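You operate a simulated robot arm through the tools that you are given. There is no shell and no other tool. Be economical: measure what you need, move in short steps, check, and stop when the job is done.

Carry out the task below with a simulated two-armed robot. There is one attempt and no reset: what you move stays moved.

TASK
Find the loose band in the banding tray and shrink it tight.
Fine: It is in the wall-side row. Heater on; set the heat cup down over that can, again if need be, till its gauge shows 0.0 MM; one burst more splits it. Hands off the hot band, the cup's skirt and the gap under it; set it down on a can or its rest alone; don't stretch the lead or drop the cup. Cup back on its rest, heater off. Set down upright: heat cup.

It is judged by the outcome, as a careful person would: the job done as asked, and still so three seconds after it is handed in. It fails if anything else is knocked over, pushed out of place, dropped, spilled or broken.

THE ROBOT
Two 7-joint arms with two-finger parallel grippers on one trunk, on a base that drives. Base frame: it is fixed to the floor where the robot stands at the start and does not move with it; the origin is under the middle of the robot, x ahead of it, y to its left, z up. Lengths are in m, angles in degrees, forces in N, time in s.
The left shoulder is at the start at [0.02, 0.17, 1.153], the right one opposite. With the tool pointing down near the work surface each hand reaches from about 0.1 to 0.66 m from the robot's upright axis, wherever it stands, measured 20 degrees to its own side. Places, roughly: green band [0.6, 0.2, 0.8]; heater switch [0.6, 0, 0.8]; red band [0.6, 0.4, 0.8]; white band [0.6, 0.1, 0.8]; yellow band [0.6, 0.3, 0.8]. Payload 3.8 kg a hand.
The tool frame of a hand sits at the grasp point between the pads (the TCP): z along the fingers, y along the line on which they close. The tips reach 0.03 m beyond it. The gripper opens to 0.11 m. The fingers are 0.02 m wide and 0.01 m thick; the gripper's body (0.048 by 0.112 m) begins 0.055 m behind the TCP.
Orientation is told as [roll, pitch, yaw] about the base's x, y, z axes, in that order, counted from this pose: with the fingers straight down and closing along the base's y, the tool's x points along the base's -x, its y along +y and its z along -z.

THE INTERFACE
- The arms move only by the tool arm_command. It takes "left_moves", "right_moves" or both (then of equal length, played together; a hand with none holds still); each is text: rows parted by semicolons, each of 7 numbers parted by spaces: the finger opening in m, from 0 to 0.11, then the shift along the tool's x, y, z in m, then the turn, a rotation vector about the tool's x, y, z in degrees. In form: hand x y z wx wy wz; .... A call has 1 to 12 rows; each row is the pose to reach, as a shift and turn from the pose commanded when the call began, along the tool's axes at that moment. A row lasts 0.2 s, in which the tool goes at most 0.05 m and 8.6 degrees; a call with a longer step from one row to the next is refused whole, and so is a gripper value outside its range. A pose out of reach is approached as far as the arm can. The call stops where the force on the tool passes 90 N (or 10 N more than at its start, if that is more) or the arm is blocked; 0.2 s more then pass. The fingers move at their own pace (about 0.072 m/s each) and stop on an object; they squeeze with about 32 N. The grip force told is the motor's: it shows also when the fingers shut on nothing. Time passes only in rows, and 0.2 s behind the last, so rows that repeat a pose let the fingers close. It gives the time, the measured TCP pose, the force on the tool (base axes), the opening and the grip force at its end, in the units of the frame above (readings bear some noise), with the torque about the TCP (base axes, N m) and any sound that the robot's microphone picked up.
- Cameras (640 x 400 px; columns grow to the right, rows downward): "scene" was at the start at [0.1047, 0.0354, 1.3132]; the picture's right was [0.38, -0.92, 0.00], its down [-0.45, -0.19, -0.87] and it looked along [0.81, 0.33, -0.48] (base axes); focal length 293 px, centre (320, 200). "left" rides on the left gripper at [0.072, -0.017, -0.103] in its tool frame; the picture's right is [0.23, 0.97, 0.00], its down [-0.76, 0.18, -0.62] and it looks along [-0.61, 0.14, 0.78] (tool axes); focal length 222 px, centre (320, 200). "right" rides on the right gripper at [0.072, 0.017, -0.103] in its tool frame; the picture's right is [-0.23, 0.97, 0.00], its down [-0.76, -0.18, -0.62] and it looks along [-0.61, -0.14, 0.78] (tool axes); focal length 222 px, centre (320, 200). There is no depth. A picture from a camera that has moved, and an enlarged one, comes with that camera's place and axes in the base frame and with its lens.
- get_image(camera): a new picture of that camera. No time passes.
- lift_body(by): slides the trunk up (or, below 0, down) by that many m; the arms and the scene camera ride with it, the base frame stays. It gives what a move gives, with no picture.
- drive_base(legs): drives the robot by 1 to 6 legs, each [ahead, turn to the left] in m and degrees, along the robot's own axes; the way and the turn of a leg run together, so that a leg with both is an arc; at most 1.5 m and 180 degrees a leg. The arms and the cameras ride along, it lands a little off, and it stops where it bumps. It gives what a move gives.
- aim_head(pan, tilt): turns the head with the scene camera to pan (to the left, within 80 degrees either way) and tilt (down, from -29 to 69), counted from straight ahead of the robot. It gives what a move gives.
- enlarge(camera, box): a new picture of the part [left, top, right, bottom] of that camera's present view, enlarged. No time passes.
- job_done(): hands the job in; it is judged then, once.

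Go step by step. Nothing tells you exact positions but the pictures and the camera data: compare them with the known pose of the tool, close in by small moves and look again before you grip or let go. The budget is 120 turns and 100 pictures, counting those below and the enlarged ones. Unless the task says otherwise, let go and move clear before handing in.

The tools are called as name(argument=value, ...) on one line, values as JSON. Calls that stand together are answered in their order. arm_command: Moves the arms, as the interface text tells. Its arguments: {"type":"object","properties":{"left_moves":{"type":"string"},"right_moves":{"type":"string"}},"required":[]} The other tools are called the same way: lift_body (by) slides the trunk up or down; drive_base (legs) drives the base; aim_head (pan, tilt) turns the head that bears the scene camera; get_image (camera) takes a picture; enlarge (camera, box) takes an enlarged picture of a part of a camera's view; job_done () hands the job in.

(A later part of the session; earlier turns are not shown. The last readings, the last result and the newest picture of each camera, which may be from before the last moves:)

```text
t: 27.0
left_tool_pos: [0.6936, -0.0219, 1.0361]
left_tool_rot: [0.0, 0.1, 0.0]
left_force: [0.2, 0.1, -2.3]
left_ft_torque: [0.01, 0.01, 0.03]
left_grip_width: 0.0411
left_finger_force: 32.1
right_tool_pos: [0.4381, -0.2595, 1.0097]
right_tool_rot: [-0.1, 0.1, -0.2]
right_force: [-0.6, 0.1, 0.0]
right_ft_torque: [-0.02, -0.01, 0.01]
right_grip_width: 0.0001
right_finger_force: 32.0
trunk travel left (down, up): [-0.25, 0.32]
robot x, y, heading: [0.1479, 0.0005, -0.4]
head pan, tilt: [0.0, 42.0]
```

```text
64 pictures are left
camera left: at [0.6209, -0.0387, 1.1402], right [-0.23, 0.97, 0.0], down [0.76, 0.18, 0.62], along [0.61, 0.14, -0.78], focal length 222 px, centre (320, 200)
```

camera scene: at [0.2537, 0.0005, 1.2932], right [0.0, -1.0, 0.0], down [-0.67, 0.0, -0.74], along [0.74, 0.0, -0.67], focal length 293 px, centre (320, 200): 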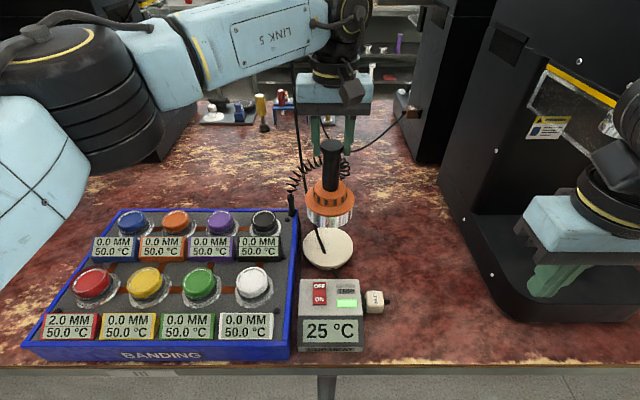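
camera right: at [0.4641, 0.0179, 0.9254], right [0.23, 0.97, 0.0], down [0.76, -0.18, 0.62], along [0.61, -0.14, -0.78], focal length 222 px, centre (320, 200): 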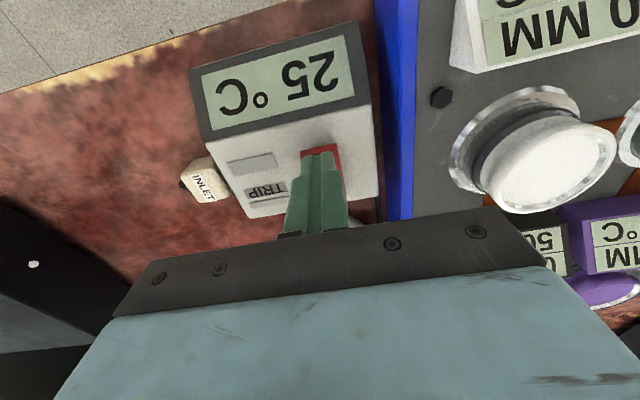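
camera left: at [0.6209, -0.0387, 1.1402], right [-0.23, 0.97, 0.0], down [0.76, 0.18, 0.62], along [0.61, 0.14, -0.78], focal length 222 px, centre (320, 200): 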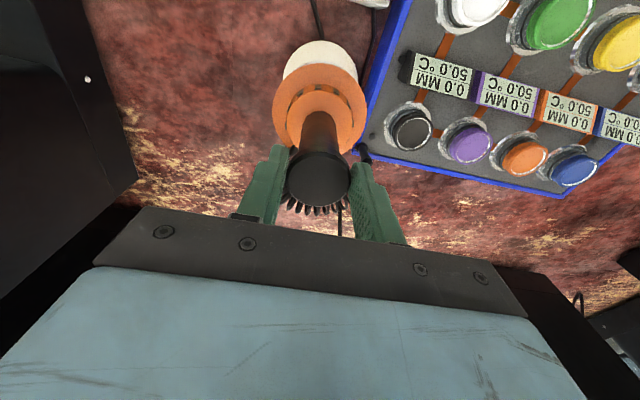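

Cup lifted cleanly. I zoom to gauge the skirt's bottom height and see the rest and red can.

enlarge(camera="scene", box=[270, 130, 390, 280])

enlarge(camera="scene", box=[20, 200, 200, 350])

```text
2.67 times, centred on (330, 205) of scene
camera zoom: at [0.2537, 0.0005, 1.2932], right [0.0, -1.0, 0.0], down [-0.67, 0.0, -0.74], along [0.74, 0.0, -0.67], focal length 780 px, centre (293, 187)
```

zoom: 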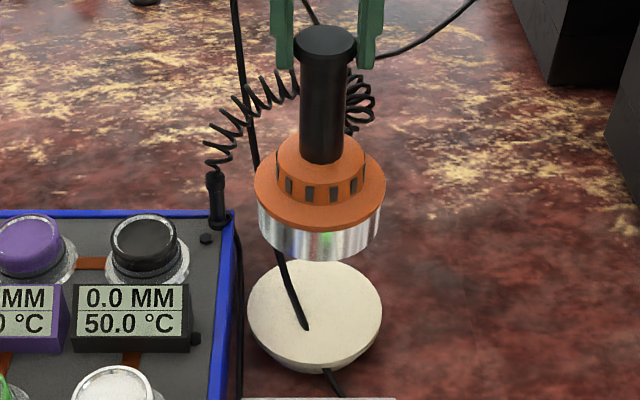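

```text
2.67 times, centred on (110, 275) of scene
camera zoom: at [0.2537, 0.0005, 1.2932], right [0.0, -1.0, 0.0], down [-0.67, 0.0, -0.74], along [0.74, 0.0, -0.67], focal length 780 px, centre (880, 0)
```

zoom: 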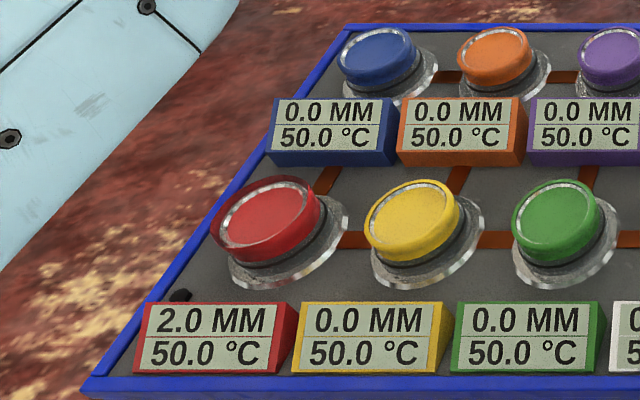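

A dark line seems to run down to the rest's middle; I want to understand that before travelling. I'll shift the cup a little to the left at this height and look again.

arm_command(left_moves="0 0.01 0.03 -0.01 0 0 0; 0 0.02 0.06 -0.02 0 0 0; 0 0.03 0.1 -0.02 0 0 0; 0 0.03 0.1 -0.02 0 0 0")

enlarge(camera="scene", box=[220, 50, 400, 270])

get_image(camera="left")

```text
t: 28.0
left_tool_pos: [0.6643, 0.0768, 1.0582]
left_tool_rot: [0.0, -0.1, -0.1]
left_force: [0.5, 0.1, -3.3]
left_ft_torque: [-0.02, 0.01, 0.01]
left_grip_width: 0.0411
left_finger_force: 32.0
right_tool_pos: [0.44, -0.258, 1.0088]
right_tool_rot: [0.0, 0.0, -0.1]
right_force: [-0.6, -1.0, -0.4]
right_ft_torque: [-0.01, 0.02, -0.06]
right_grip_width: 0.0
right_finger_force: 32.3
trunk travel left (down, up): [-0.25, 0.32]
robot x, y, heading: [0.1479, 0.003, 0.0]
head pan, tilt: [0.0, 42.0]
```

```text
1.82 times, centred on (310, 160) of scene
camera zoom: at [0.2537, -0.0005, 1.2932], right [0.0, -1.0, 0.0], down [-0.67, 0.0, -0.74], along [0.74, 0.0, -0.67], focal length 532 px, centre (338, 273)
```

zoom: 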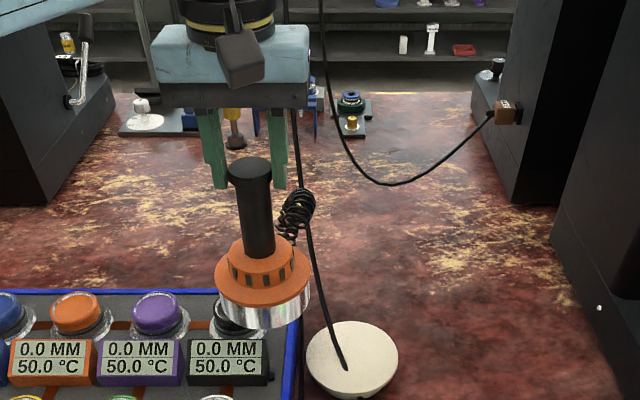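

```text
60 pictures are left
camera left: at [0.5921, 0.0597, 1.1632], right [-0.23, 0.97, 0.0], down [0.76, 0.18, 0.62], along [0.61, 0.14, -0.78], focal length 222 px, centre (320, 200)
```

left: 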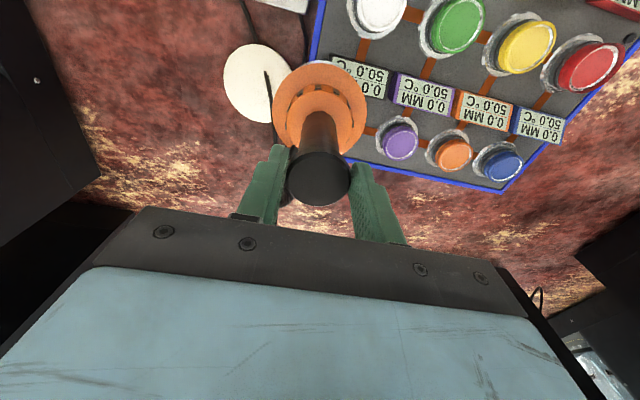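

The gripper seems to be holding the handle only near its cap, lower than I gripped — I need a close look before going further.

enlarge(camera="scene", box=[255, 75, 325, 145])

enlarge(camera="left", box=[220, 50, 420, 250])

```text
5.71 times, centred on (290, 110) of scene
camera zoom: at [0.2537, -0.0005, 1.2932], right [0.0, -1.0, 0.0], down [-0.67, 0.0, -0.74], along [0.74, 0.0, -0.67], focal length 1672 px, centre (491, 714)
```

zoom: 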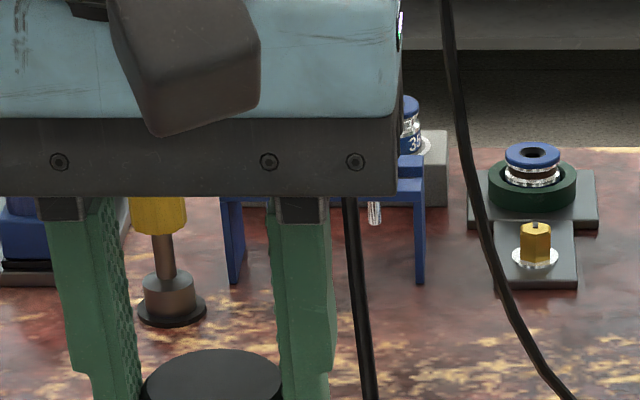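

```text
2.00 times, centred on (320, 150) of left
camera zoom: at [0.5921, 0.0597, 1.1632], right [-0.23, 0.97, 0.0], down [0.76, 0.18, 0.62], along [0.61, 0.14, -0.78], focal length 444 px, centre (320, 300)
```

zoom: 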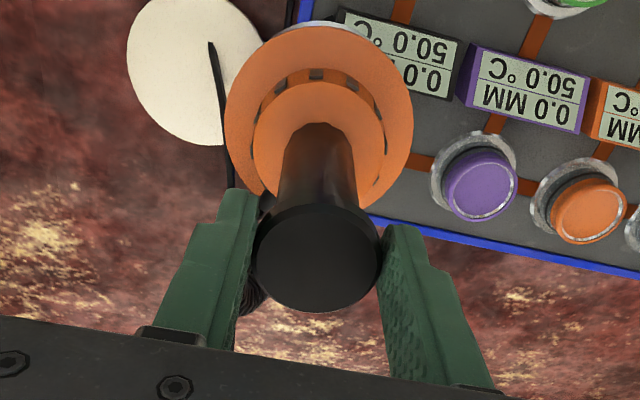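

The cap has slid down to the fingertips: a vertical hand can only pinch the wide cap. I'll set the cup back on its rest the way it came and regrip the narrower shaft below the cap with a tilted hand.

arm_command(left_moves="0 -0.01 -0.03 0 0 0 0; 0 -0.02 -0.06 0 0 0 0; 0 -0.03 -0.099 0.01 0 0 0; 0 -0.03 -0.099 0.04 0 0 0; 0 -0.03 -0.099 0.07 0 0 0; 0 -0.03 -0.099 0.095 0 0 0; 0 -0.03 -0.099 0.11 0 0 0; 0 -0.03 -0.099 0.11 0 0 0")

enlarge(camera="scene", box=[270, 110, 390, 280])

```text
t: 29.8
left_tool_pos: [0.6924, -0.0174, 0.9455]
left_tool_rot: [-0.1, 0.0, -0.1]
left_force: [0.1, -0.1, -2.7]
left_ft_torque: [-0.02, 0.03, 0.02]
left_grip_width: 0.0413
left_finger_force: 32.0
right_tool_pos: [0.4394, -0.2584, 1.011]
right_tool_rot: [0.0, 0.0, -0.1]
right_force: [0.6, 0.2, 0.6]
right_ft_torque: [0.0, -0.01, -0.03]
right_grip_width: 0.0
right_finger_force: 31.7
trunk travel left (down, up): [-0.25, 0.32]
robot x, y, heading: [0.1509, -0.0012, -0.2]
head pan, tilt: [0.0, 42.0]
```

```text
2.35 times, centred on (330, 195) of scene
camera zoom: at [0.2536, 0.0005, 1.2933], right [0.0, -1.0, 0.0], down [-0.67, 0.0, -0.74], along [0.74, 0.0, -0.67], focal length 689 px, centre (296, 212)
```

zoom: 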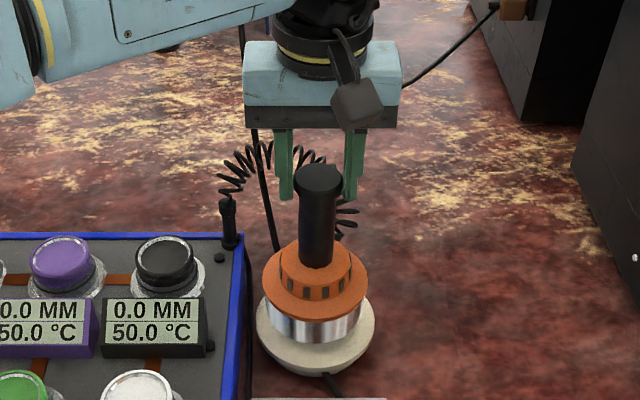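

Nearly down. Correct y slightly and lower gently until contact.

arm_command(left_moves="0 0 -0.002 0.004 0 0 0; 0 0 -0.002 0.008 0 0 0; 0 0 -0.002 0.008 0 0 0")

arm_command(left_moves="0 0 0 0.003 0 0 0; 0 0 0 0.006 0 0 0; 0 0 0 0.006 0 0 0")

```text
t: 30.6
left_tool_pos: [0.6928, -0.0217, 0.9381]
left_tool_rot: [0.0, 0.0, 0.0]
left_force: [-0.3, -0.5, -3.0]
left_ft_torque: [0.03, -0.01, 0.0]
left_grip_width: 0.0412
left_finger_force: 32.3
right_tool_pos: [0.4379, -0.2572, 1.0098]
right_tool_rot: [-0.1, 0.0, -0.2]
right_force: [-0.3, -0.2, -0.1]
right_ft_torque: [-0.02, -0.02, 0.0]
right_grip_width: 0.0
right_finger_force: 32.1
trunk travel left (down, up): [-0.25, 0.32]
robot x, y, heading: [0.1505, -0.0011, 0.0]
head pan, tilt: [0.0, 42.0]
```

```text
t: 31.4
left_tool_pos: [0.6926, -0.0224, 0.9311]
left_tool_rot: [0.0, -0.1, -0.1]
left_force: [0.3, 0.1, -2.8]
left_ft_torque: [0.0, 0.03, 0.0]
left_grip_width: 0.0414
left_finger_force: 32.2
right_tool_pos: [0.4389, -0.2579, 1.0096]
right_tool_rot: [0.0, 0.0, -0.3]
right_force: [0.1, 0.3, 0.5]
right_ft_torque: [0.02, 0.01, 0.02]
right_grip_width: 0.0
right_finger_force: 32.3
trunk travel left (down, up): [-0.25, 0.32]
robot x, y, heading: [0.15, -0.0008, -0.3]
head pan, tilt: [0.0, 42.0]
```

arm_command(left_moves="0 0 0.001 0.003 0 0 0; 0 0 0.001 0.006 0 0 0; 0 0 0.001 0.006 0 0 0")

enlarge(camera="scene", box=[270, 110, 390, 280])

```text
t: 32.2
left_tool_pos: [0.6936, -0.0207, 0.9251]
left_tool_rot: [0.0, 0.0, 0.0]
left_force: [0.2, 0.7, -3.3]
left_ft_torque: [-0.03, 0.02, 0.0]
left_grip_width: 0.0413
left_finger_force: 32.0
right_tool_pos: [0.4385, -0.2585, 1.0108]
right_tool_rot: [0.1, -0.1, -0.2]
right_force: [-0.4, 0.8, 0.4]
right_ft_torque: [0.01, 0.0, 0.03]
right_grip_width: 0.0001
right_finger_force: 31.8
trunk travel left (down, up): [-0.25, 0.32]
robot x, y, heading: [0.1504, 0.0014, -0.1]
head pan, tilt: [0.0, 42.0]
```

```text
2.35 times, centred on (330, 195) of scene
camera zoom: at [0.2537, 0.0004, 1.2933], right [0.0, -1.0, 0.0], down [-0.67, 0.0, -0.74], along [0.74, 0.0, -0.67], focal length 689 px, centre (296, 212)
```

zoom: 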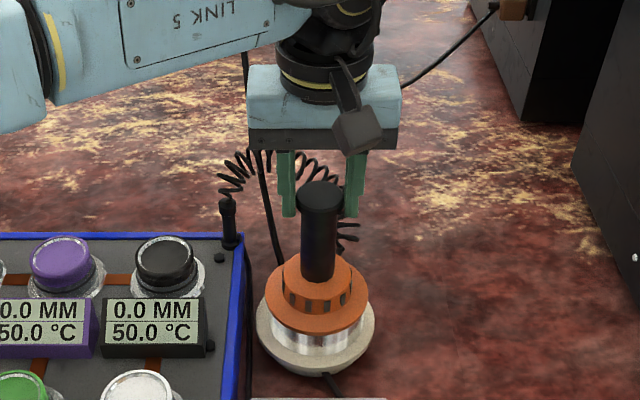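

Still hanging (-3 N); continue lowering until weight comes off.

arm_command(left_moves="0 0 0 0.003 0 0 0; 0 0 0 0.005 0 0 0; 0 0 0 0.005 0 0 0")

arm_command(left_moves="0 0 0 0.002 0 0 0; 0 0 0 0.004 0 0 0; 0 0 0 0.004 0 0 0")

enlarge(camera="scene", box=[270, 110, 390, 280])

```text
t: 33.0
left_tool_pos: [0.6933, -0.0202, 0.924]
left_tool_rot: [-0.1, -0.4, 0.0]
left_force: [0.5, 4.0, 27.6]
left_ft_torque: [0.03, 0.49, -0.07]
left_grip_width: 0.0413
left_finger_force: 32.0
right_tool_pos: [0.4363, -0.2576, 1.0107]
right_tool_rot: [0.0, -0.1, 0.0]
right_force: [-0.2, 0.0, -0.1]
right_ft_torque: [0.0, 0.01, -0.02]
right_grip_width: 0.0
right_finger_force: 31.5
trunk travel left (down, up): [-0.25, 0.32]
robot x, y, heading: [0.1509, -0.0015, -0.4]
head pan, tilt: [0.0, 42.0]
```

```text
t: 33.8
left_tool_pos: [0.6921, -0.021, 0.9238]
left_tool_rot: [-0.2, -0.7, 0.0]
left_force: [2.2, 4.2, 46.5]
left_ft_torque: [0.17, -0.22, 0.1]
left_grip_width: 0.0413
left_finger_force: 31.6
right_tool_pos: [0.4362, -0.2578, 1.0102]
right_tool_rot: [0.1, -0.2, -0.1]
right_force: [0.3, -0.2, -0.2]
right_ft_torque: [0.0, -0.02, -0.03]
right_grip_width: 0.0
right_finger_force: 32.5
trunk travel left (down, up): [-0.25, 0.32]
robot x, y, heading: [0.1439, -0.0026, -0.2]
head pan, tilt: [0.0, 42.0]
```

```text
2.35 times, centred on (330, 195) of scene
camera zoom: at [0.2499, 0.0011, 1.2938], right [0.0, -1.0, 0.0], down [-0.67, 0.0, -0.75], along [0.75, 0.0, -0.67], focal length 689 px, centre (296, 212)
```

zoom: 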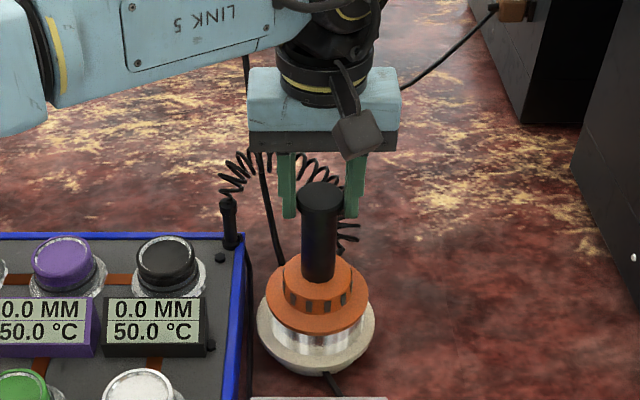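

The cup is seated on its rest and this grip held 46 N without slipping, so the cap-centred grip is sound. I lift very slowly while watching force and the cup's position in the grip.

arm_command(left_moves="0 0 0 -0.005 0 0 0; 0 0 0 -0.01 0 0 0; 0 0 0 -0.014 0 0 0; 0 0 0 -0.018 0 0 0; 0 0 0 -0.022 0 0 0; 0 0 0 -0.022 0 0 0")

enlarge(camera="scene", box=[270, 110, 390, 280])

```text
t: 35.2
left_tool_pos: [0.6929, -0.021, 0.9395]
left_tool_rot: [0.0, -0.1, -0.1]
left_force: [-0.1, -0.7, -3.5]
left_ft_torque: [0.01, 0.03, 0.01]
left_grip_width: 0.0413
left_finger_force: 32.0
right_tool_pos: [0.4393, -0.2583, 1.0091]
right_tool_rot: [0.0, 0.0, -0.2]
right_force: [0.6, 0.4, -0.5]
right_ft_torque: [0.01, 0.02, 0.0]
right_grip_width: 0.0
right_finger_force: 31.7
trunk travel left (down, up): [-0.25, 0.32]
robot x, y, heading: [0.1521, 0.0001, 0.1]
head pan, tilt: [0.0, 42.0]
```

```text
2.35 times, centred on (330, 195) of scene
camera zoom: at [0.2537, 0.0004, 1.2932], right [0.0, -1.0, 0.0], down [-0.67, 0.0, -0.74], along [0.74, 0.0, -0.67], focal length 689 px, centre (296, 212)
```

zoom: 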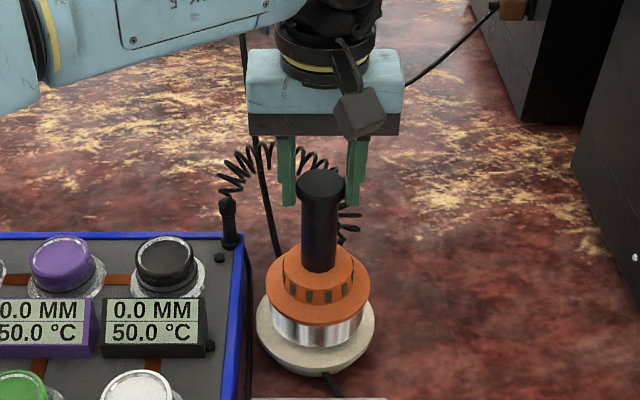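

No slip this time. Lift to travel height 1.06, then carry smoothly toward the red can.

arm_command(left_moves="0 0 0 -0.02 0 0 0; 0 0 0 -0.05 0 0 0; 0 0 0 -0.085 0 0 0; 0 0 0 -0.115 0 0 0; 0 0.01 0.025 -0.12 0 0 0; 0 0.02 0.055 -0.12 0 0 0; 0 0.03 0.085 -0.12 0 0 0; 0 0.04 0.115 -0.12 0 0 0; 0 0.05 0.145 -0.12 0 0 0; 0 0.06 0.175 -0.12 0 0 0; 0 0.065 0.19 -0.12 0 0 0; 0 0.065 0.19 -0.12 0 0 0")

get_image(camera="scene")

```text
t: 37.8
left_tool_pos: [0.6285, 0.1695, 1.0589]
left_tool_rot: [0.0, 0.0, -0.1]
left_force: [-0.4, 1.1, -3.6]
left_ft_torque: [0.02, 0.02, -0.02]
left_grip_width: 0.0413
left_finger_force: 32.1
right_tool_pos: [0.4392, -0.2584, 1.0086]
right_tool_rot: [0.0, 0.0, -0.3]
right_force: [-0.1, -0.2, 0.3]
right_ft_torque: [-0.05, 0.01, 0.0]
right_grip_width: 0.0
right_finger_force: 32.1
trunk travel left (down, up): [-0.25, 0.32]
robot x, y, heading: [0.1497, -0.0021, 0.1]
head pan, tilt: [0.0, 42.0]
```

```text
53 pictures are left
camera scene: at [0.2537, 0.0003, 1.2933], right [0.0, -1.0, 0.0], down [-0.67, 0.0, -0.74], along [0.74, 0.0, -0.67], focal length 293 px, centre (320, 200)
```

scene: 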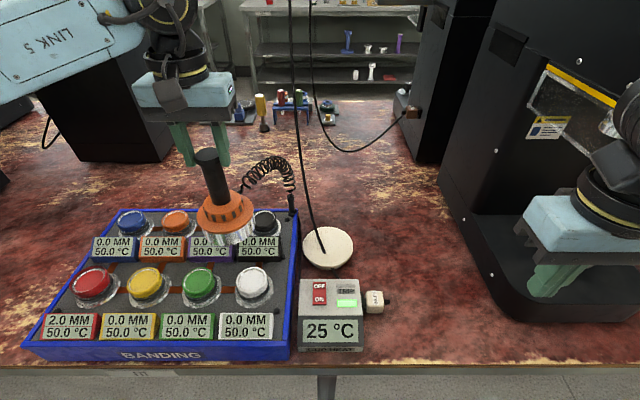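

Cup hangs well with lead slack. Continue to above red.

arm_command(left_moves="0 0.01 0.028 0 0 0 0; 0 0.02 0.058 0 0 0 0; 0 0.03 0.088 0 0 0 0; 0 0.042 0.118 0 0 0 0; 0 0.052 0.148 0 0 0 0; 0 0.063 0.178 0 0 0 0; 0 0.074 0.208 0 0 0 0; 0 0.082 0.23 0 0 0 0; 0 0.085 0.24 0 0 0 0; 0 0.085 0.24 0 0 0 0")

aim_head(pan=35, tilt=45)

get_image(camera="scene")

get_image(camera="left")

```text
t: 40.0
left_tool_pos: [0.5457, 0.4121, 1.0587]
left_tool_rot: [0.1, 0.0, -0.1]
left_force: [0.9, -0.6, -2.3]
left_ft_torque: [0.03, 0.02, 0.01]
left_grip_width: 0.0414
left_finger_force: 31.8
right_tool_pos: [0.4393, -0.258, 1.0103]
right_tool_rot: [0.1, 0.0, -0.2]
right_force: [0.4, 0.0, 0.1]
right_ft_torque: [0.01, -0.02, -0.01]
right_grip_width: 0.0
right_finger_force: 32.0
trunk travel left (down, up): [-0.25, 0.32]
robot x, y, heading: [0.1462, -0.0011, -0.1]
head pan, tilt: [0.0, 42.0]
```

```text
t: 41.0
left_tool_pos: [0.5451, 0.4112, 1.059]
left_tool_rot: [-0.1, 0.0, 0.0]
left_force: [0.5, -0.1, -3.4]
left_ft_torque: [0.02, 0.04, -0.02]
left_grip_width: 0.0414
left_finger_force: 31.9
right_tool_pos: [0.4381, -0.2586, 1.0096]
right_tool_rot: [0.0, -0.1, -0.2]
right_force: [-0.4, 0.1, -0.7]
right_ft_torque: [-0.04, -0.02, -0.02]
right_grip_width: 0.0
right_finger_force: 31.7
trunk travel left (down, up): [-0.25, 0.32]
robot x, y, heading: [0.1491, 0.0006, -0.3]
head pan, tilt: [35.0, 45.0]
```

```text
52 pictures are left
camera scene: at [0.2367, 0.0472, 1.2889], right [0.57, -0.82, 0.0], down [-0.58, -0.4, -0.71], along [0.58, 0.4, -0.71], focal length 293 px, centre (320, 200)
```

scene: 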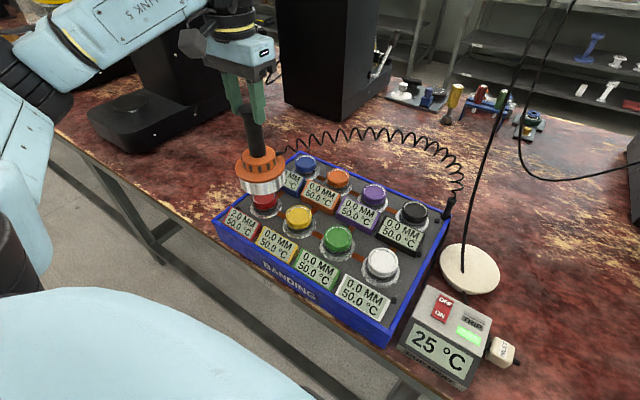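

```text
51 pictures are left
camera left: at [0.4727, 0.3942, 1.1631], right [-0.23, 0.97, 0.0], down [0.76, 0.18, 0.62], along [0.61, 0.14, -0.78], focal length 222 px, centre (320, 200)
```

left: 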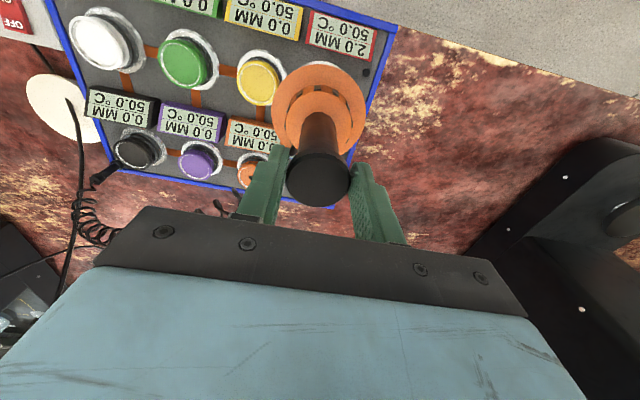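

The cup is over red's neighbourhood, lead still loosely coiled. Zoom to check alignment.

enlarge(camera="scene", box=[210, 100, 330, 260])

enlarge(camera="right", box=[320, 0, 640, 200])

```text
2.50 times, centred on (270, 180) of scene
camera zoom: at [0.2367, 0.0472, 1.2889], right [0.57, -0.82, 0.0], down [-0.58, -0.4, -0.71], along [0.58, 0.4, -0.71], focal length 732 px, centre (445, 250)
```

zoom: 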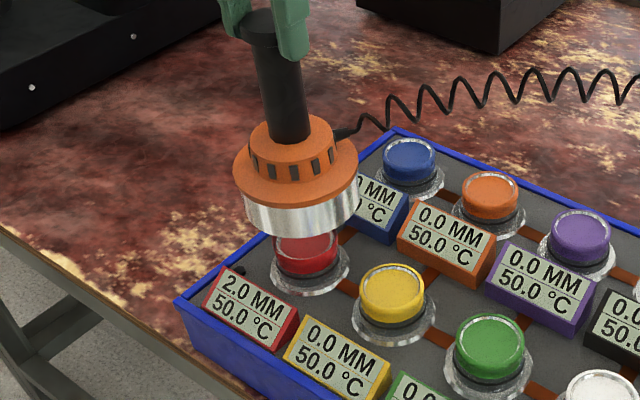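

```text
2.00 times, centred on (480, 100) of right
camera zoom: at [0.3665, -0.2405, 1.1121], right [0.23, 0.97, 0.0], down [0.76, -0.18, 0.62], along [0.61, -0.14, -0.78], focal length 444 px, centre (0, 400)
```

zoom: 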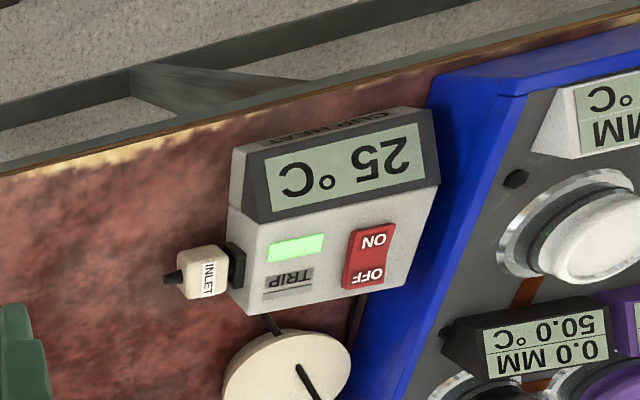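

Alignment is good within ~2 mm of [0.543, 0.413]. Small correction and descend to just above seating.

arm_command(left_moves="0 0.002 0.001 0 0 0 0; 0 0.002 0.001 0.02 0 0 0; 0 0.002 0.001 0.04 0 0 0; 0 0.002 0.001 0.05 0 0 0; 0 0.002 0.001 0.05 0 0 0")

enlarge(camera="scene", box=[210, 100, 330, 260])

```text
t: 42.2
left_tool_pos: [0.5418, 0.4099, 1.0093]
left_tool_rot: [0.0, 0.0, -0.1]
left_force: [0.0, -0.6, -3.2]
left_ft_torque: [0.01, 0.03, 0.0]
left_grip_width: 0.0413
left_finger_force: 32.5
right_tool_pos: [0.4389, -0.2598, 1.0103]
right_tool_rot: [0.1, 0.0, -0.2]
right_force: [0.4, 0.0, -1.0]
right_ft_torque: [-0.01, -0.03, 0.01]
right_grip_width: 0.0
right_finger_force: 32.5
trunk travel left (down, up): [-0.25, 0.32]
robot x, y, heading: [0.147, -0.001, -0.4]
head pan, tilt: [35.0, 45.0]
```

```text
2.50 times, centred on (270, 180) of scene
camera zoom: at [0.2367, 0.0472, 1.289], right [0.57, -0.82, 0.0], down [-0.58, -0.4, -0.71], along [0.58, 0.4, -0.71], focal length 732 px, centre (445, 250)
```

zoom: 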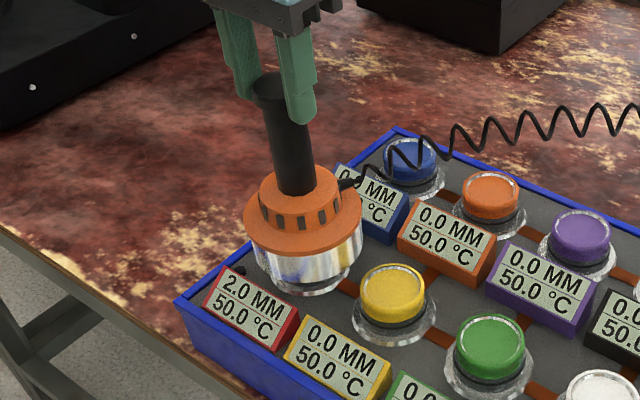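

Skirt is centred round the can. Shift y +2 mm and lower gently, checking force and gauge.

arm_command(left_moves="0 0 0.002 0.005 0 0 0; 0 0 0.002 0.01 0 0 0; 0 0 0.002 0.01 0 0 0")

arm_command(left_moves="0 0 0 0.004 0 0 0; 0 0 0 0.008 0 0 0; 0 0 0 0.008 0 0 0")

enlarge(camera="scene", box=[210, 100, 330, 260])

```text
t: 43.0
left_tool_pos: [0.5426, 0.4124, 0.9994]
left_tool_rot: [0.0, 0.0, -0.2]
left_force: [-0.1, -1.0, -3.6]
left_ft_torque: [0.01, 0.02, -0.05]
left_grip_width: 0.0414
left_finger_force: 31.6
right_tool_pos: [0.4394, -0.2587, 1.0094]
right_tool_rot: [-0.1, 0.0, -0.3]
right_force: [0.0, 0.7, -0.5]
right_ft_torque: [0.01, 0.01, -0.01]
right_grip_width: 0.0
right_finger_force: 32.1
trunk travel left (down, up): [-0.25, 0.32]
robot x, y, heading: [0.1481, -0.0011, -0.2]
head pan, tilt: [35.0, 45.0]
```

```text
t: 43.8
left_tool_pos: [0.5415, 0.4097, 0.9949]
left_tool_rot: [0.1, -0.6, 0.0]
left_force: [-5.0, -7.7, 33.5]
left_ft_torque: [0.19, -0.19, -0.04]
left_grip_width: 0.0416
left_finger_force: 32.4
right_tool_pos: [0.4365, -0.2608, 1.0099]
right_tool_rot: [0.2, -0.1, -0.2]
right_force: [-0.2, 1.0, 0.0]
right_ft_torque: [0.02, 0.04, -0.01]
right_grip_width: 0.0001
right_finger_force: 32.2
trunk travel left (down, up): [-0.25, 0.32]
robot x, y, heading: [0.1479, 0.0029, -0.0]
head pan, tilt: [35.0, 45.0]
```

```text
2.50 times, centred on (270, 180) of scene
camera zoom: at [0.2339, 0.044, 1.2896], right [0.57, -0.82, 0.0], down [-0.58, -0.4, -0.71], along [0.58, 0.41, -0.7], focal length 732 px, centre (445, 250)
```

zoom: 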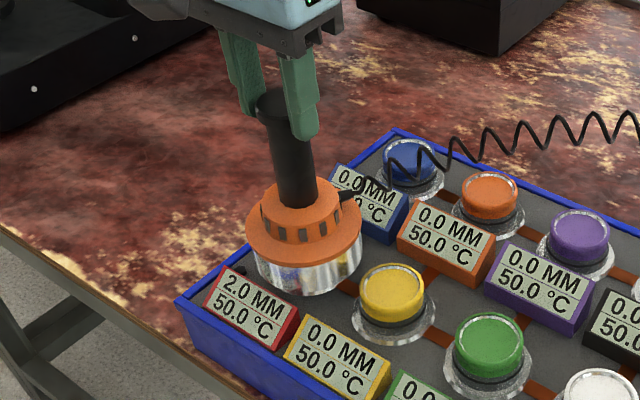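

Contact made at TCP z 0.995, gauge still 2.0. I ease the pressing force and wait briefly, watching the gauge and heater.

arm_command(left_moves="0 0 0 -0.003 0 0 0; 0 0 0 -0.003 0 0 0")

get_image(camera="scene")

```text
t: 44.4
left_tool_pos: [0.5409, 0.4094, 0.9961]
left_tool_rot: [0.0, -0.3, 0.0]
left_force: [0.2, -9.6, 25.7]
left_ft_torque: [-0.47, -0.8, -0.23]
left_grip_width: 0.0412
left_finger_force: 32.0
right_tool_pos: [0.4384, -0.2609, 1.0094]
right_tool_rot: [0.1, -0.1, -0.2]
right_force: [0.5, 0.5, -0.4]
right_ft_torque: [0.01, -0.02, 0.04]
right_grip_width: 0.0
right_finger_force: 32.3
trunk travel left (down, up): [-0.25, 0.32]
robot x, y, heading: [0.1495, -0.0016, -0.0]
head pan, tilt: [35.0, 45.0]
```

```text
46 pictures are left
camera scene: at [0.2351, 0.0444, 1.2892], right [0.57, -0.82, 0.0], down [-0.58, -0.4, -0.71], along [0.58, 0.41, -0.71], focal length 293 px, centre (320, 200)
```

scene: 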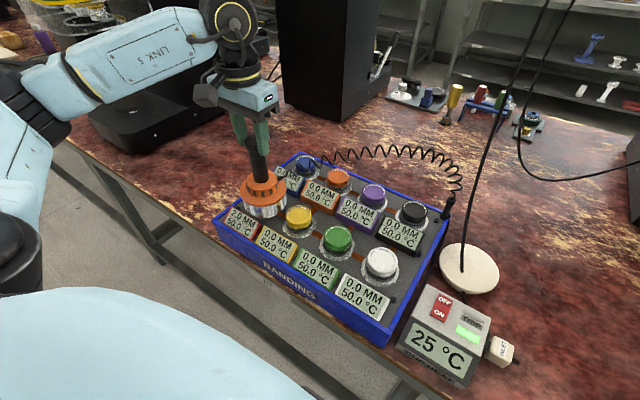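

A sideways 10 N suggests slight off-centre contact; I ease −y 3 mm, lower a hair, and wait a second.

arm_command(left_moves="0 0 -0.003 -0.001 0 0 0; 0 0 -0.003 0.001 0 0 0; 0 0 -0.003 0.001 0 0 0; 0 0 -0.003 0.001 0 0 0; 0 0 -0.003 0.001 0 0 0")

enlarge(camera="scene", box=[210, 120, 310, 260])

enlarge(camera="scene", box=[400, 260, 520, 380])

```text
t: 45.6
left_tool_pos: [0.5401, 0.4067, 0.9945]
left_tool_rot: [0.1, -0.1, -0.1]
left_force: [-4.1, -3.6, 24.9]
left_ft_torque: [0.54, -0.17, 0.04]
left_grip_width: 0.0414
left_finger_force: 32.0
right_tool_pos: [0.4375, -0.2599, 1.0098]
right_tool_rot: [0.0, -0.1, 0.0]
right_force: [0.7, 0.2, 0.3]
right_ft_torque: [0.0, 0.02, 0.02]
right_grip_width: 0.0
right_finger_force: 31.6
trunk travel left (down, up): [-0.25, 0.32]
robot x, y, heading: [0.1462, 0.0001, -0.2]
head pan, tilt: [35.0, 45.0]
```

```text
2.86 times, centred on (260, 190) of scene
camera zoom: at [0.2345, 0.045, 1.2892], right [0.57, -0.82, 0.0], down [-0.58, -0.4, -0.71], along [0.58, 0.41, -0.71], focal length 836 px, centre (491, 229)
```

zoom: 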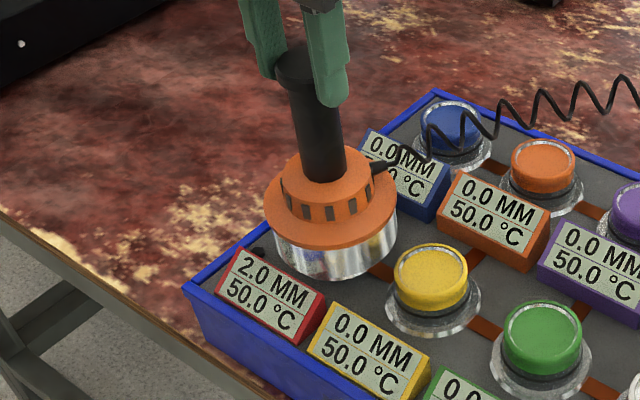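

```text
3.33 times, centred on (460, 320) of scene
camera zoom: at [0.2345, 0.045, 1.2892], right [0.57, -0.82, 0.0], down [-0.58, -0.4, -0.71], along [0.58, 0.41, -0.71], focal length 976 px, centre (-147, -200)
```

zoom: 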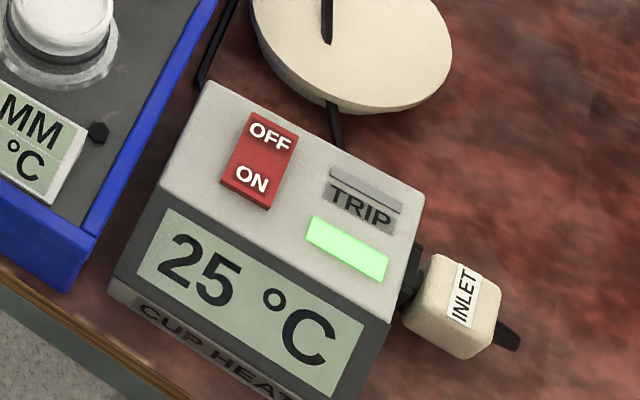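

Gauge unchanged, so the cup may not be fully seated: its skirt seems ~15–20 mm above the flange, and pressing dragged it ~5 mm off centre. I lift slightly, recentre, and set down more lightly.

arm_command(left_moves="0 0 0 -0.006 0 0 0; 0 0 0 -0.015 0 0 0; 0 -0.001 0.003 -0.02 0 0 0; 0 -0.001 0.003 -0.02 0 0 0")

enlarge(camera="scene", box=[230, 160, 310, 240])

enlarge(camera="left", box=[220, 0, 420, 200])

```text
t: 46.6
left_tool_pos: [0.5418, 0.4122, 1.0123]
left_tool_rot: [0.1, 0.1, -0.1]
left_force: [-0.2, 0.1, -3.9]
left_ft_torque: [0.0, 0.02, -0.01]
left_grip_width: 0.0417
left_finger_force: 31.9
right_tool_pos: [0.4379, -0.2586, 1.0097]
right_tool_rot: [0.0, 0.0, -0.2]
right_force: [0.1, 0.4, -0.2]
right_ft_torque: [-0.02, 0.0, 0.0]
right_grip_width: 0.0
right_finger_force: 31.8
trunk travel left (down, up): [-0.25, 0.32]
robot x, y, heading: [0.1496, 0.0025, 0.1]
head pan, tilt: [35.0, 45.0]
```

```text
5.00 times, centred on (270, 200) of scene
camera zoom: at [0.2366, 0.0471, 1.2889], right [0.57, -0.82, 0.0], down [-0.58, -0.4, -0.71], along [0.58, 0.4, -0.71], focal length 1463 px, centre (570, 200)
```

zoom: 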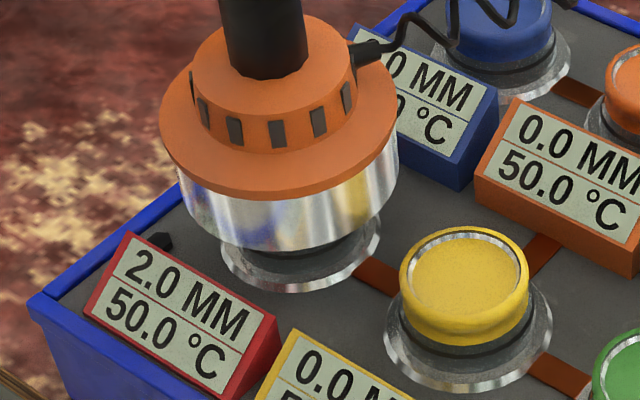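

```text
2.00 times, centred on (320, 100) of left
camera zoom: at [0.4697, 0.3948, 1.1171], right [-0.23, 0.97, 0.0], down [0.76, 0.18, 0.62], along [0.61, 0.14, -0.78], focal length 444 px, centre (320, 400)
```

zoom: 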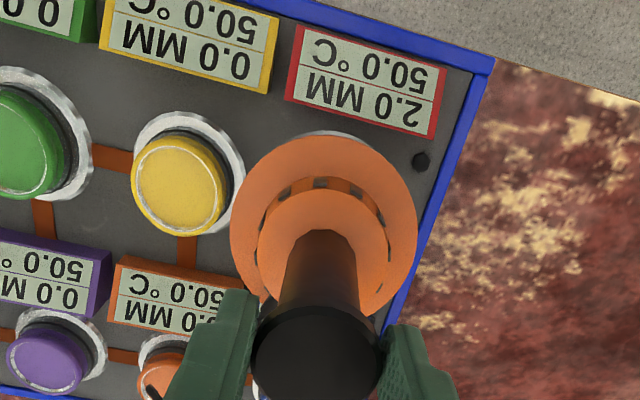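

Alignment looks within ~3 mm and the skirt clearly went over the band, so it was likely seated but for too short. I set it down again gently and dwell longer.

arm_command(left_moves="0 0 -0.002 0.006 0 0 0; 0 0 -0.002 0.012 0 0 0; 0 0 -0.002 0.016 0 0 0; 0 0 -0.002 0.018 0 0 0; 0 0 -0.002 0.019 0 0 0; 0 0 -0.002 0.019 0 0 0; 0 0 -0.002 0.019 0 0 0; 0 0 -0.002 0.019 0 0 0; 0 0 -0.002 0.019 0 0 0; 0 0 -0.002 0.019 0 0 0")

get_image(camera="scene")

```text
t: 48.8
left_tool_pos: [0.5423, 0.4107, 0.9937]
left_tool_rot: [0.0, 0.0, -0.1]
left_force: [-0.5, -0.4, -3.5]
left_ft_torque: [-0.02, 0.02, 0.0]
left_grip_width: 0.0413
left_finger_force: 31.9
right_tool_pos: [0.4385, -0.2578, 1.0083]
right_tool_rot: [0.0, 0.0, -0.3]
right_force: [0.1, 0.3, 0.5]
right_ft_torque: [0.01, 0.01, 0.01]
right_grip_width: 0.0
right_finger_force: 32.5
trunk travel left (down, up): [-0.25, 0.32]
robot x, y, heading: [0.1479, -0.0034, -0.2]
head pan, tilt: [35.0, 45.0]
```

```text
41 pictures are left
camera scene: at [0.2367, 0.0472, 1.2889], right [0.57, -0.82, 0.0], down [-0.58, -0.4, -0.71], along [0.58, 0.4, -0.71], focal length 293 px, centre (320, 200)
```

scene: 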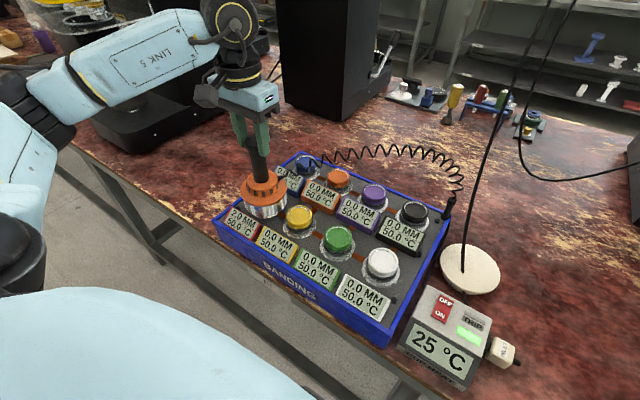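

Now there's no contact at 0.9937, so the earlier touch was indeed on an edge. Continue down in small steps.

arm_command(left_moves="0 0 0 0.003 0 0 0; 0 0 0 0.006 0 0 0; 0 0 0 0.006 0 0 0")

arm_command(left_moves="0 0 0 0.002 0 0 0; 0 0 0 0.004 0 0 0; 0 0 0 0.004 0 0 0")

```text
t: 49.6
left_tool_pos: [0.5426, 0.4103, 0.9875]
left_tool_rot: [0.0, 0.0, -0.2]
left_force: [-0.8, -0.2, -2.7]
left_ft_torque: [-0.01, 0.02, 0.03]
left_grip_width: 0.0413
left_finger_force: 31.7
right_tool_pos: [0.4395, -0.2572, 1.01]
right_tool_rot: [0.0, -0.1, -0.1]
right_force: [-0.5, 0.4, -0.3]
right_ft_torque: [0.02, 0.01, 0.01]
right_grip_width: 0.0002
right_finger_force: 31.9
trunk travel left (down, up): [-0.25, 0.32]
robot x, y, heading: [0.1509, -0.0051, -0.2]
head pan, tilt: [35.0, 45.0]
```

```text
t: 50.4
left_tool_pos: [0.5433, 0.4099, 0.9833]
left_tool_rot: [-0.1, 0.0, -0.1]
left_force: [-0.3, -0.1, -2.9]
left_ft_torque: [-0.01, 0.03, 0.0]
left_grip_width: 0.0413
left_finger_force: 31.7
right_tool_pos: [0.4387, -0.2575, 1.0091]
right_tool_rot: [0.0, 0.0, -0.1]
right_force: [0.2, -0.2, 0.3]
right_ft_torque: [0.0, 0.03, -0.06]
right_grip_width: 0.0001
right_finger_force: 31.9
trunk travel left (down, up): [-0.25, 0.32]
robot x, y, heading: [0.1472, 0.0039, -0.1]
head pan, tilt: [35.0, 45.0]
```

Still free; continue, and check by picture.

arm_command(left_moves="0 0 0 0.002 0 0 0; 0 0 0 0.004 0 0 0; 0 0 0 0.004 0 0 0")

enlarge(camera="scene", box=[210, 140, 310, 250])

```text
t: 51.2
left_tool_pos: [0.5422, 0.4098, 0.9801]
left_tool_rot: [0.0, -0.1, -0.1]
left_force: [0.6, -1.0, -2.8]
left_ft_torque: [-0.04, 0.05, -0.03]
left_grip_width: 0.0414
left_finger_force: 32.2
right_tool_pos: [0.4388, -0.2591, 1.0097]
right_tool_rot: [0.0, 0.0, -0.2]
right_force: [-0.6, 0.1, 0.1]
right_ft_torque: [0.03, 0.02, 0.01]
right_grip_width: 0.0
right_finger_force: 31.9
trunk travel left (down, up): [-0.25, 0.32]
robot x, y, heading: [0.1465, -0.0043, -0.2]
head pan, tilt: [35.0, 45.0]
```

```text
3.64 times, centred on (260, 195) of scene
camera zoom: at [0.2367, 0.0472, 1.2889], right [0.57, -0.82, 0.0], down [-0.58, -0.4, -0.71], along [0.58, 0.4, -0.71], focal length 1064 px, centre (538, 218)
```

zoom: 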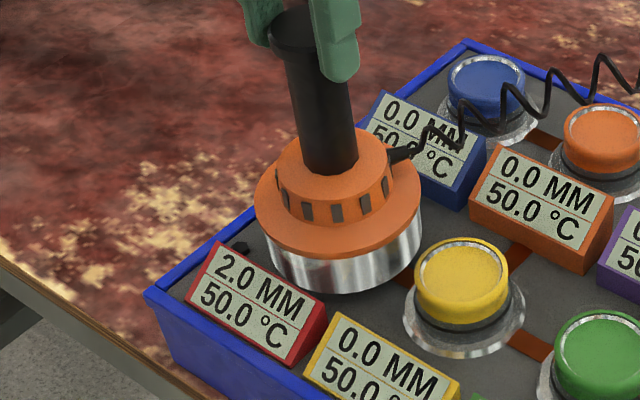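

The skirt now nearly hides the flange. Continue down in small steps.

arm_command(left_moves="0 0 0 0.002 0 0 0; 0 0 0 0.003 0 0 0; 0 0 0 0.003 0 0 0")

arm_command(left_moves="0 0 0 0.002 0 0 0; 0 0 0 0.003 0 0 0; 0 0 0 0.003 0 0 0")

enlarge(camera="scene", box=[210, 140, 310, 250])

```text
t: 52.0
left_tool_pos: [0.543, 0.4103, 0.9771]
left_tool_rot: [0.0, 0.0, -0.1]
left_force: [0.2, -0.5, -2.4]
left_ft_torque: [-0.03, 0.01, 0.01]
left_grip_width: 0.0412
left_finger_force: 32.2
right_tool_pos: [0.4389, -0.2578, 1.0097]
right_tool_rot: [0.0, 0.0, -0.3]
right_force: [0.3, -0.5, -0.2]
right_ft_torque: [-0.02, -0.01, 0.02]
right_grip_width: 0.0001
right_finger_force: 32.2
trunk travel left (down, up): [-0.25, 0.32]
robot x, y, heading: [0.1488, -0.0004, -0.1]
head pan, tilt: [35.0, 45.0]
```

```text
t: 52.8
left_tool_pos: [0.5427, 0.4099, 0.9732]
left_tool_rot: [0.0, 0.0, -0.1]
left_force: [0.0, -1.2, -3.1]
left_ft_torque: [-0.01, 0.01, -0.01]
left_grip_width: 0.0414
left_finger_force: 32.2
right_tool_pos: [0.4384, -0.2582, 1.0106]
right_tool_rot: [0.0, 0.0, -0.2]
right_force: [-0.5, 0.8, -0.2]
right_ft_torque: [-0.03, 0.03, -0.03]
right_grip_width: 0.0
right_finger_force: 32.4
trunk travel left (down, up): [-0.25, 0.32]
robot x, y, heading: [0.1477, 0.0007, -0.2]
head pan, tilt: [35.0, 45.0]
```

```text
3.64 times, centred on (260, 195) of scene
camera zoom: at [0.2367, 0.0472, 1.2889], right [0.57, -0.82, 0.0], down [-0.58, -0.4, -0.71], along [0.58, 0.4, -0.71], focal length 1064 px, centre (538, 218)
```

zoom: 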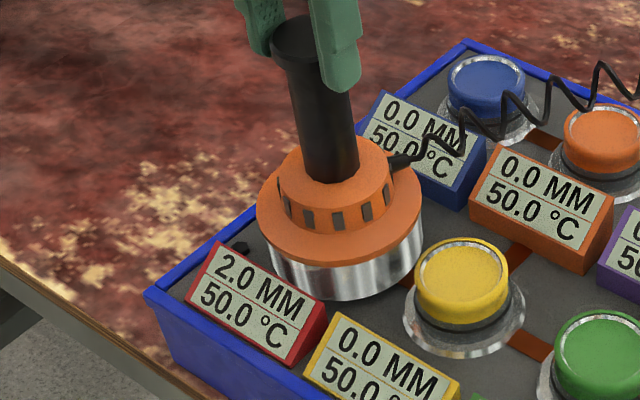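

Still hanging free. Continue.

arm_command(left_moves="0 0 0 0.002 0 0 0; 0 0 0 0.003 0 0 0; 0 0 0 0.003 0 0 0")

arm_command(left_moves="0 0 0 0.002 0 0 0; 0 0 0 0.003 0 0 0; 0 0 0 0.003 0 0 0")

enlarge(camera="scene", box=[210, 140, 310, 250])

```text
t: 53.6
left_tool_pos: [0.542, 0.4095, 0.9705]
left_tool_rot: [0.0, -0.1, -0.1]
left_force: [0.5, -0.6, -2.6]
left_ft_torque: [0.0, 0.05, 0.01]
left_grip_width: 0.0412
left_finger_force: 32.0
right_tool_pos: [0.439, -0.2595, 1.0094]
right_tool_rot: [0.0, 0.1, -0.2]
right_force: [-0.4, 0.7, -0.5]
right_ft_torque: [0.0, -0.01, 0.02]
right_grip_width: 0.0
right_finger_force: 31.9
trunk travel left (down, up): [-0.25, 0.32]
robot x, y, heading: [0.1516, 0.0008, 0.2]
head pan, tilt: [35.0, 45.0]
```

```text
t: 54.4
left_tool_pos: [0.5428, 0.411, 0.9687]
left_tool_rot: [-0.1, -0.2, 0.0]
left_force: [-0.1, -0.2, 5.8]
left_ft_torque: [0.08, 0.01, 0.0]
left_grip_width: 0.0409
left_finger_force: 32.5
right_tool_pos: [0.4385, -0.2586, 1.0099]
right_tool_rot: [0.1, 0.0, -0.1]
right_force: [-0.1, -0.5, -0.3]
right_ft_torque: [0.03, -0.03, 0.0]
right_grip_width: 0.0001
right_finger_force: 31.7
trunk travel left (down, up): [-0.25, 0.32]
robot x, y, heading: [0.1489, -0.0018, -0.0]
head pan, tilt: [35.0, 45.0]
```

```text
3.64 times, centred on (260, 195) of scene
camera zoom: at [0.2362, 0.0468, 1.2891], right [0.57, -0.82, 0.0], down [-0.58, -0.4, -0.71], along [0.58, 0.4, -0.71], focal length 1064 px, centre (538, 218)
```

zoom: 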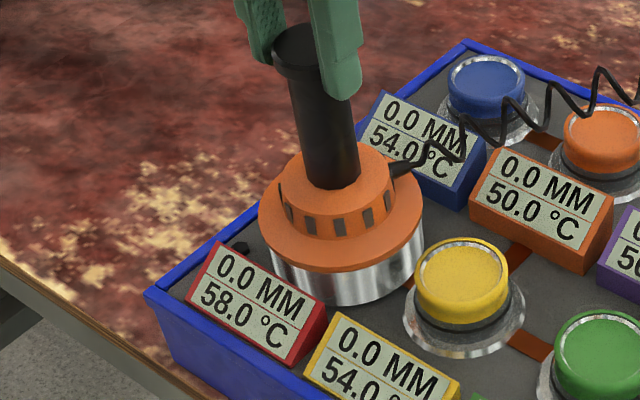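

Seated: one burst fired and red reads 0.0 MM. Lift off straight away, straight up.

arm_command(left_moves="0 0 0 -0.015 0 0 0; 0 0 0 -0.04 0 0 0; 0 0 0 -0.07 0 0 0; 0 0 0 -0.09 0 0 0; 0 0 0 -0.093 0 0 0")

enlarge(camera="scene", box=[200, 100, 440, 330])

```text
t: 55.6
left_tool_pos: [0.541, 0.4099, 1.0602]
left_tool_rot: [0.0, 0.0, -0.2]
left_force: [-0.2, 0.3, -3.7]
left_ft_torque: [-0.01, 0.0, 0.0]
left_grip_width: 0.0412
left_finger_force: 31.9
right_tool_pos: [0.4402, -0.2577, 1.0092]
right_tool_rot: [-0.1, 0.0, -0.1]
right_force: [-0.1, 0.4, 0.4]
right_ft_torque: [-0.02, -0.02, -0.01]
right_grip_width: 0.0
right_finger_force: 32.1
trunk travel left (down, up): [-0.25, 0.32]
robot x, y, heading: [0.1521, -0.0018, -0.0]
head pan, tilt: [35.0, 45.0]
```

```text
1.74 times, centred on (320, 215) of scene
camera zoom: at [0.2367, 0.0473, 1.2889], right [0.57, -0.82, 0.0], down [-0.58, -0.4, -0.71], along [0.58, 0.4, -0.71], focal length 509 px, centre (320, 174)
```

zoom: 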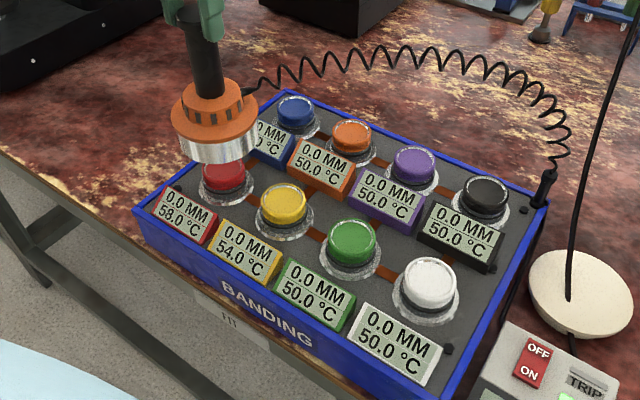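

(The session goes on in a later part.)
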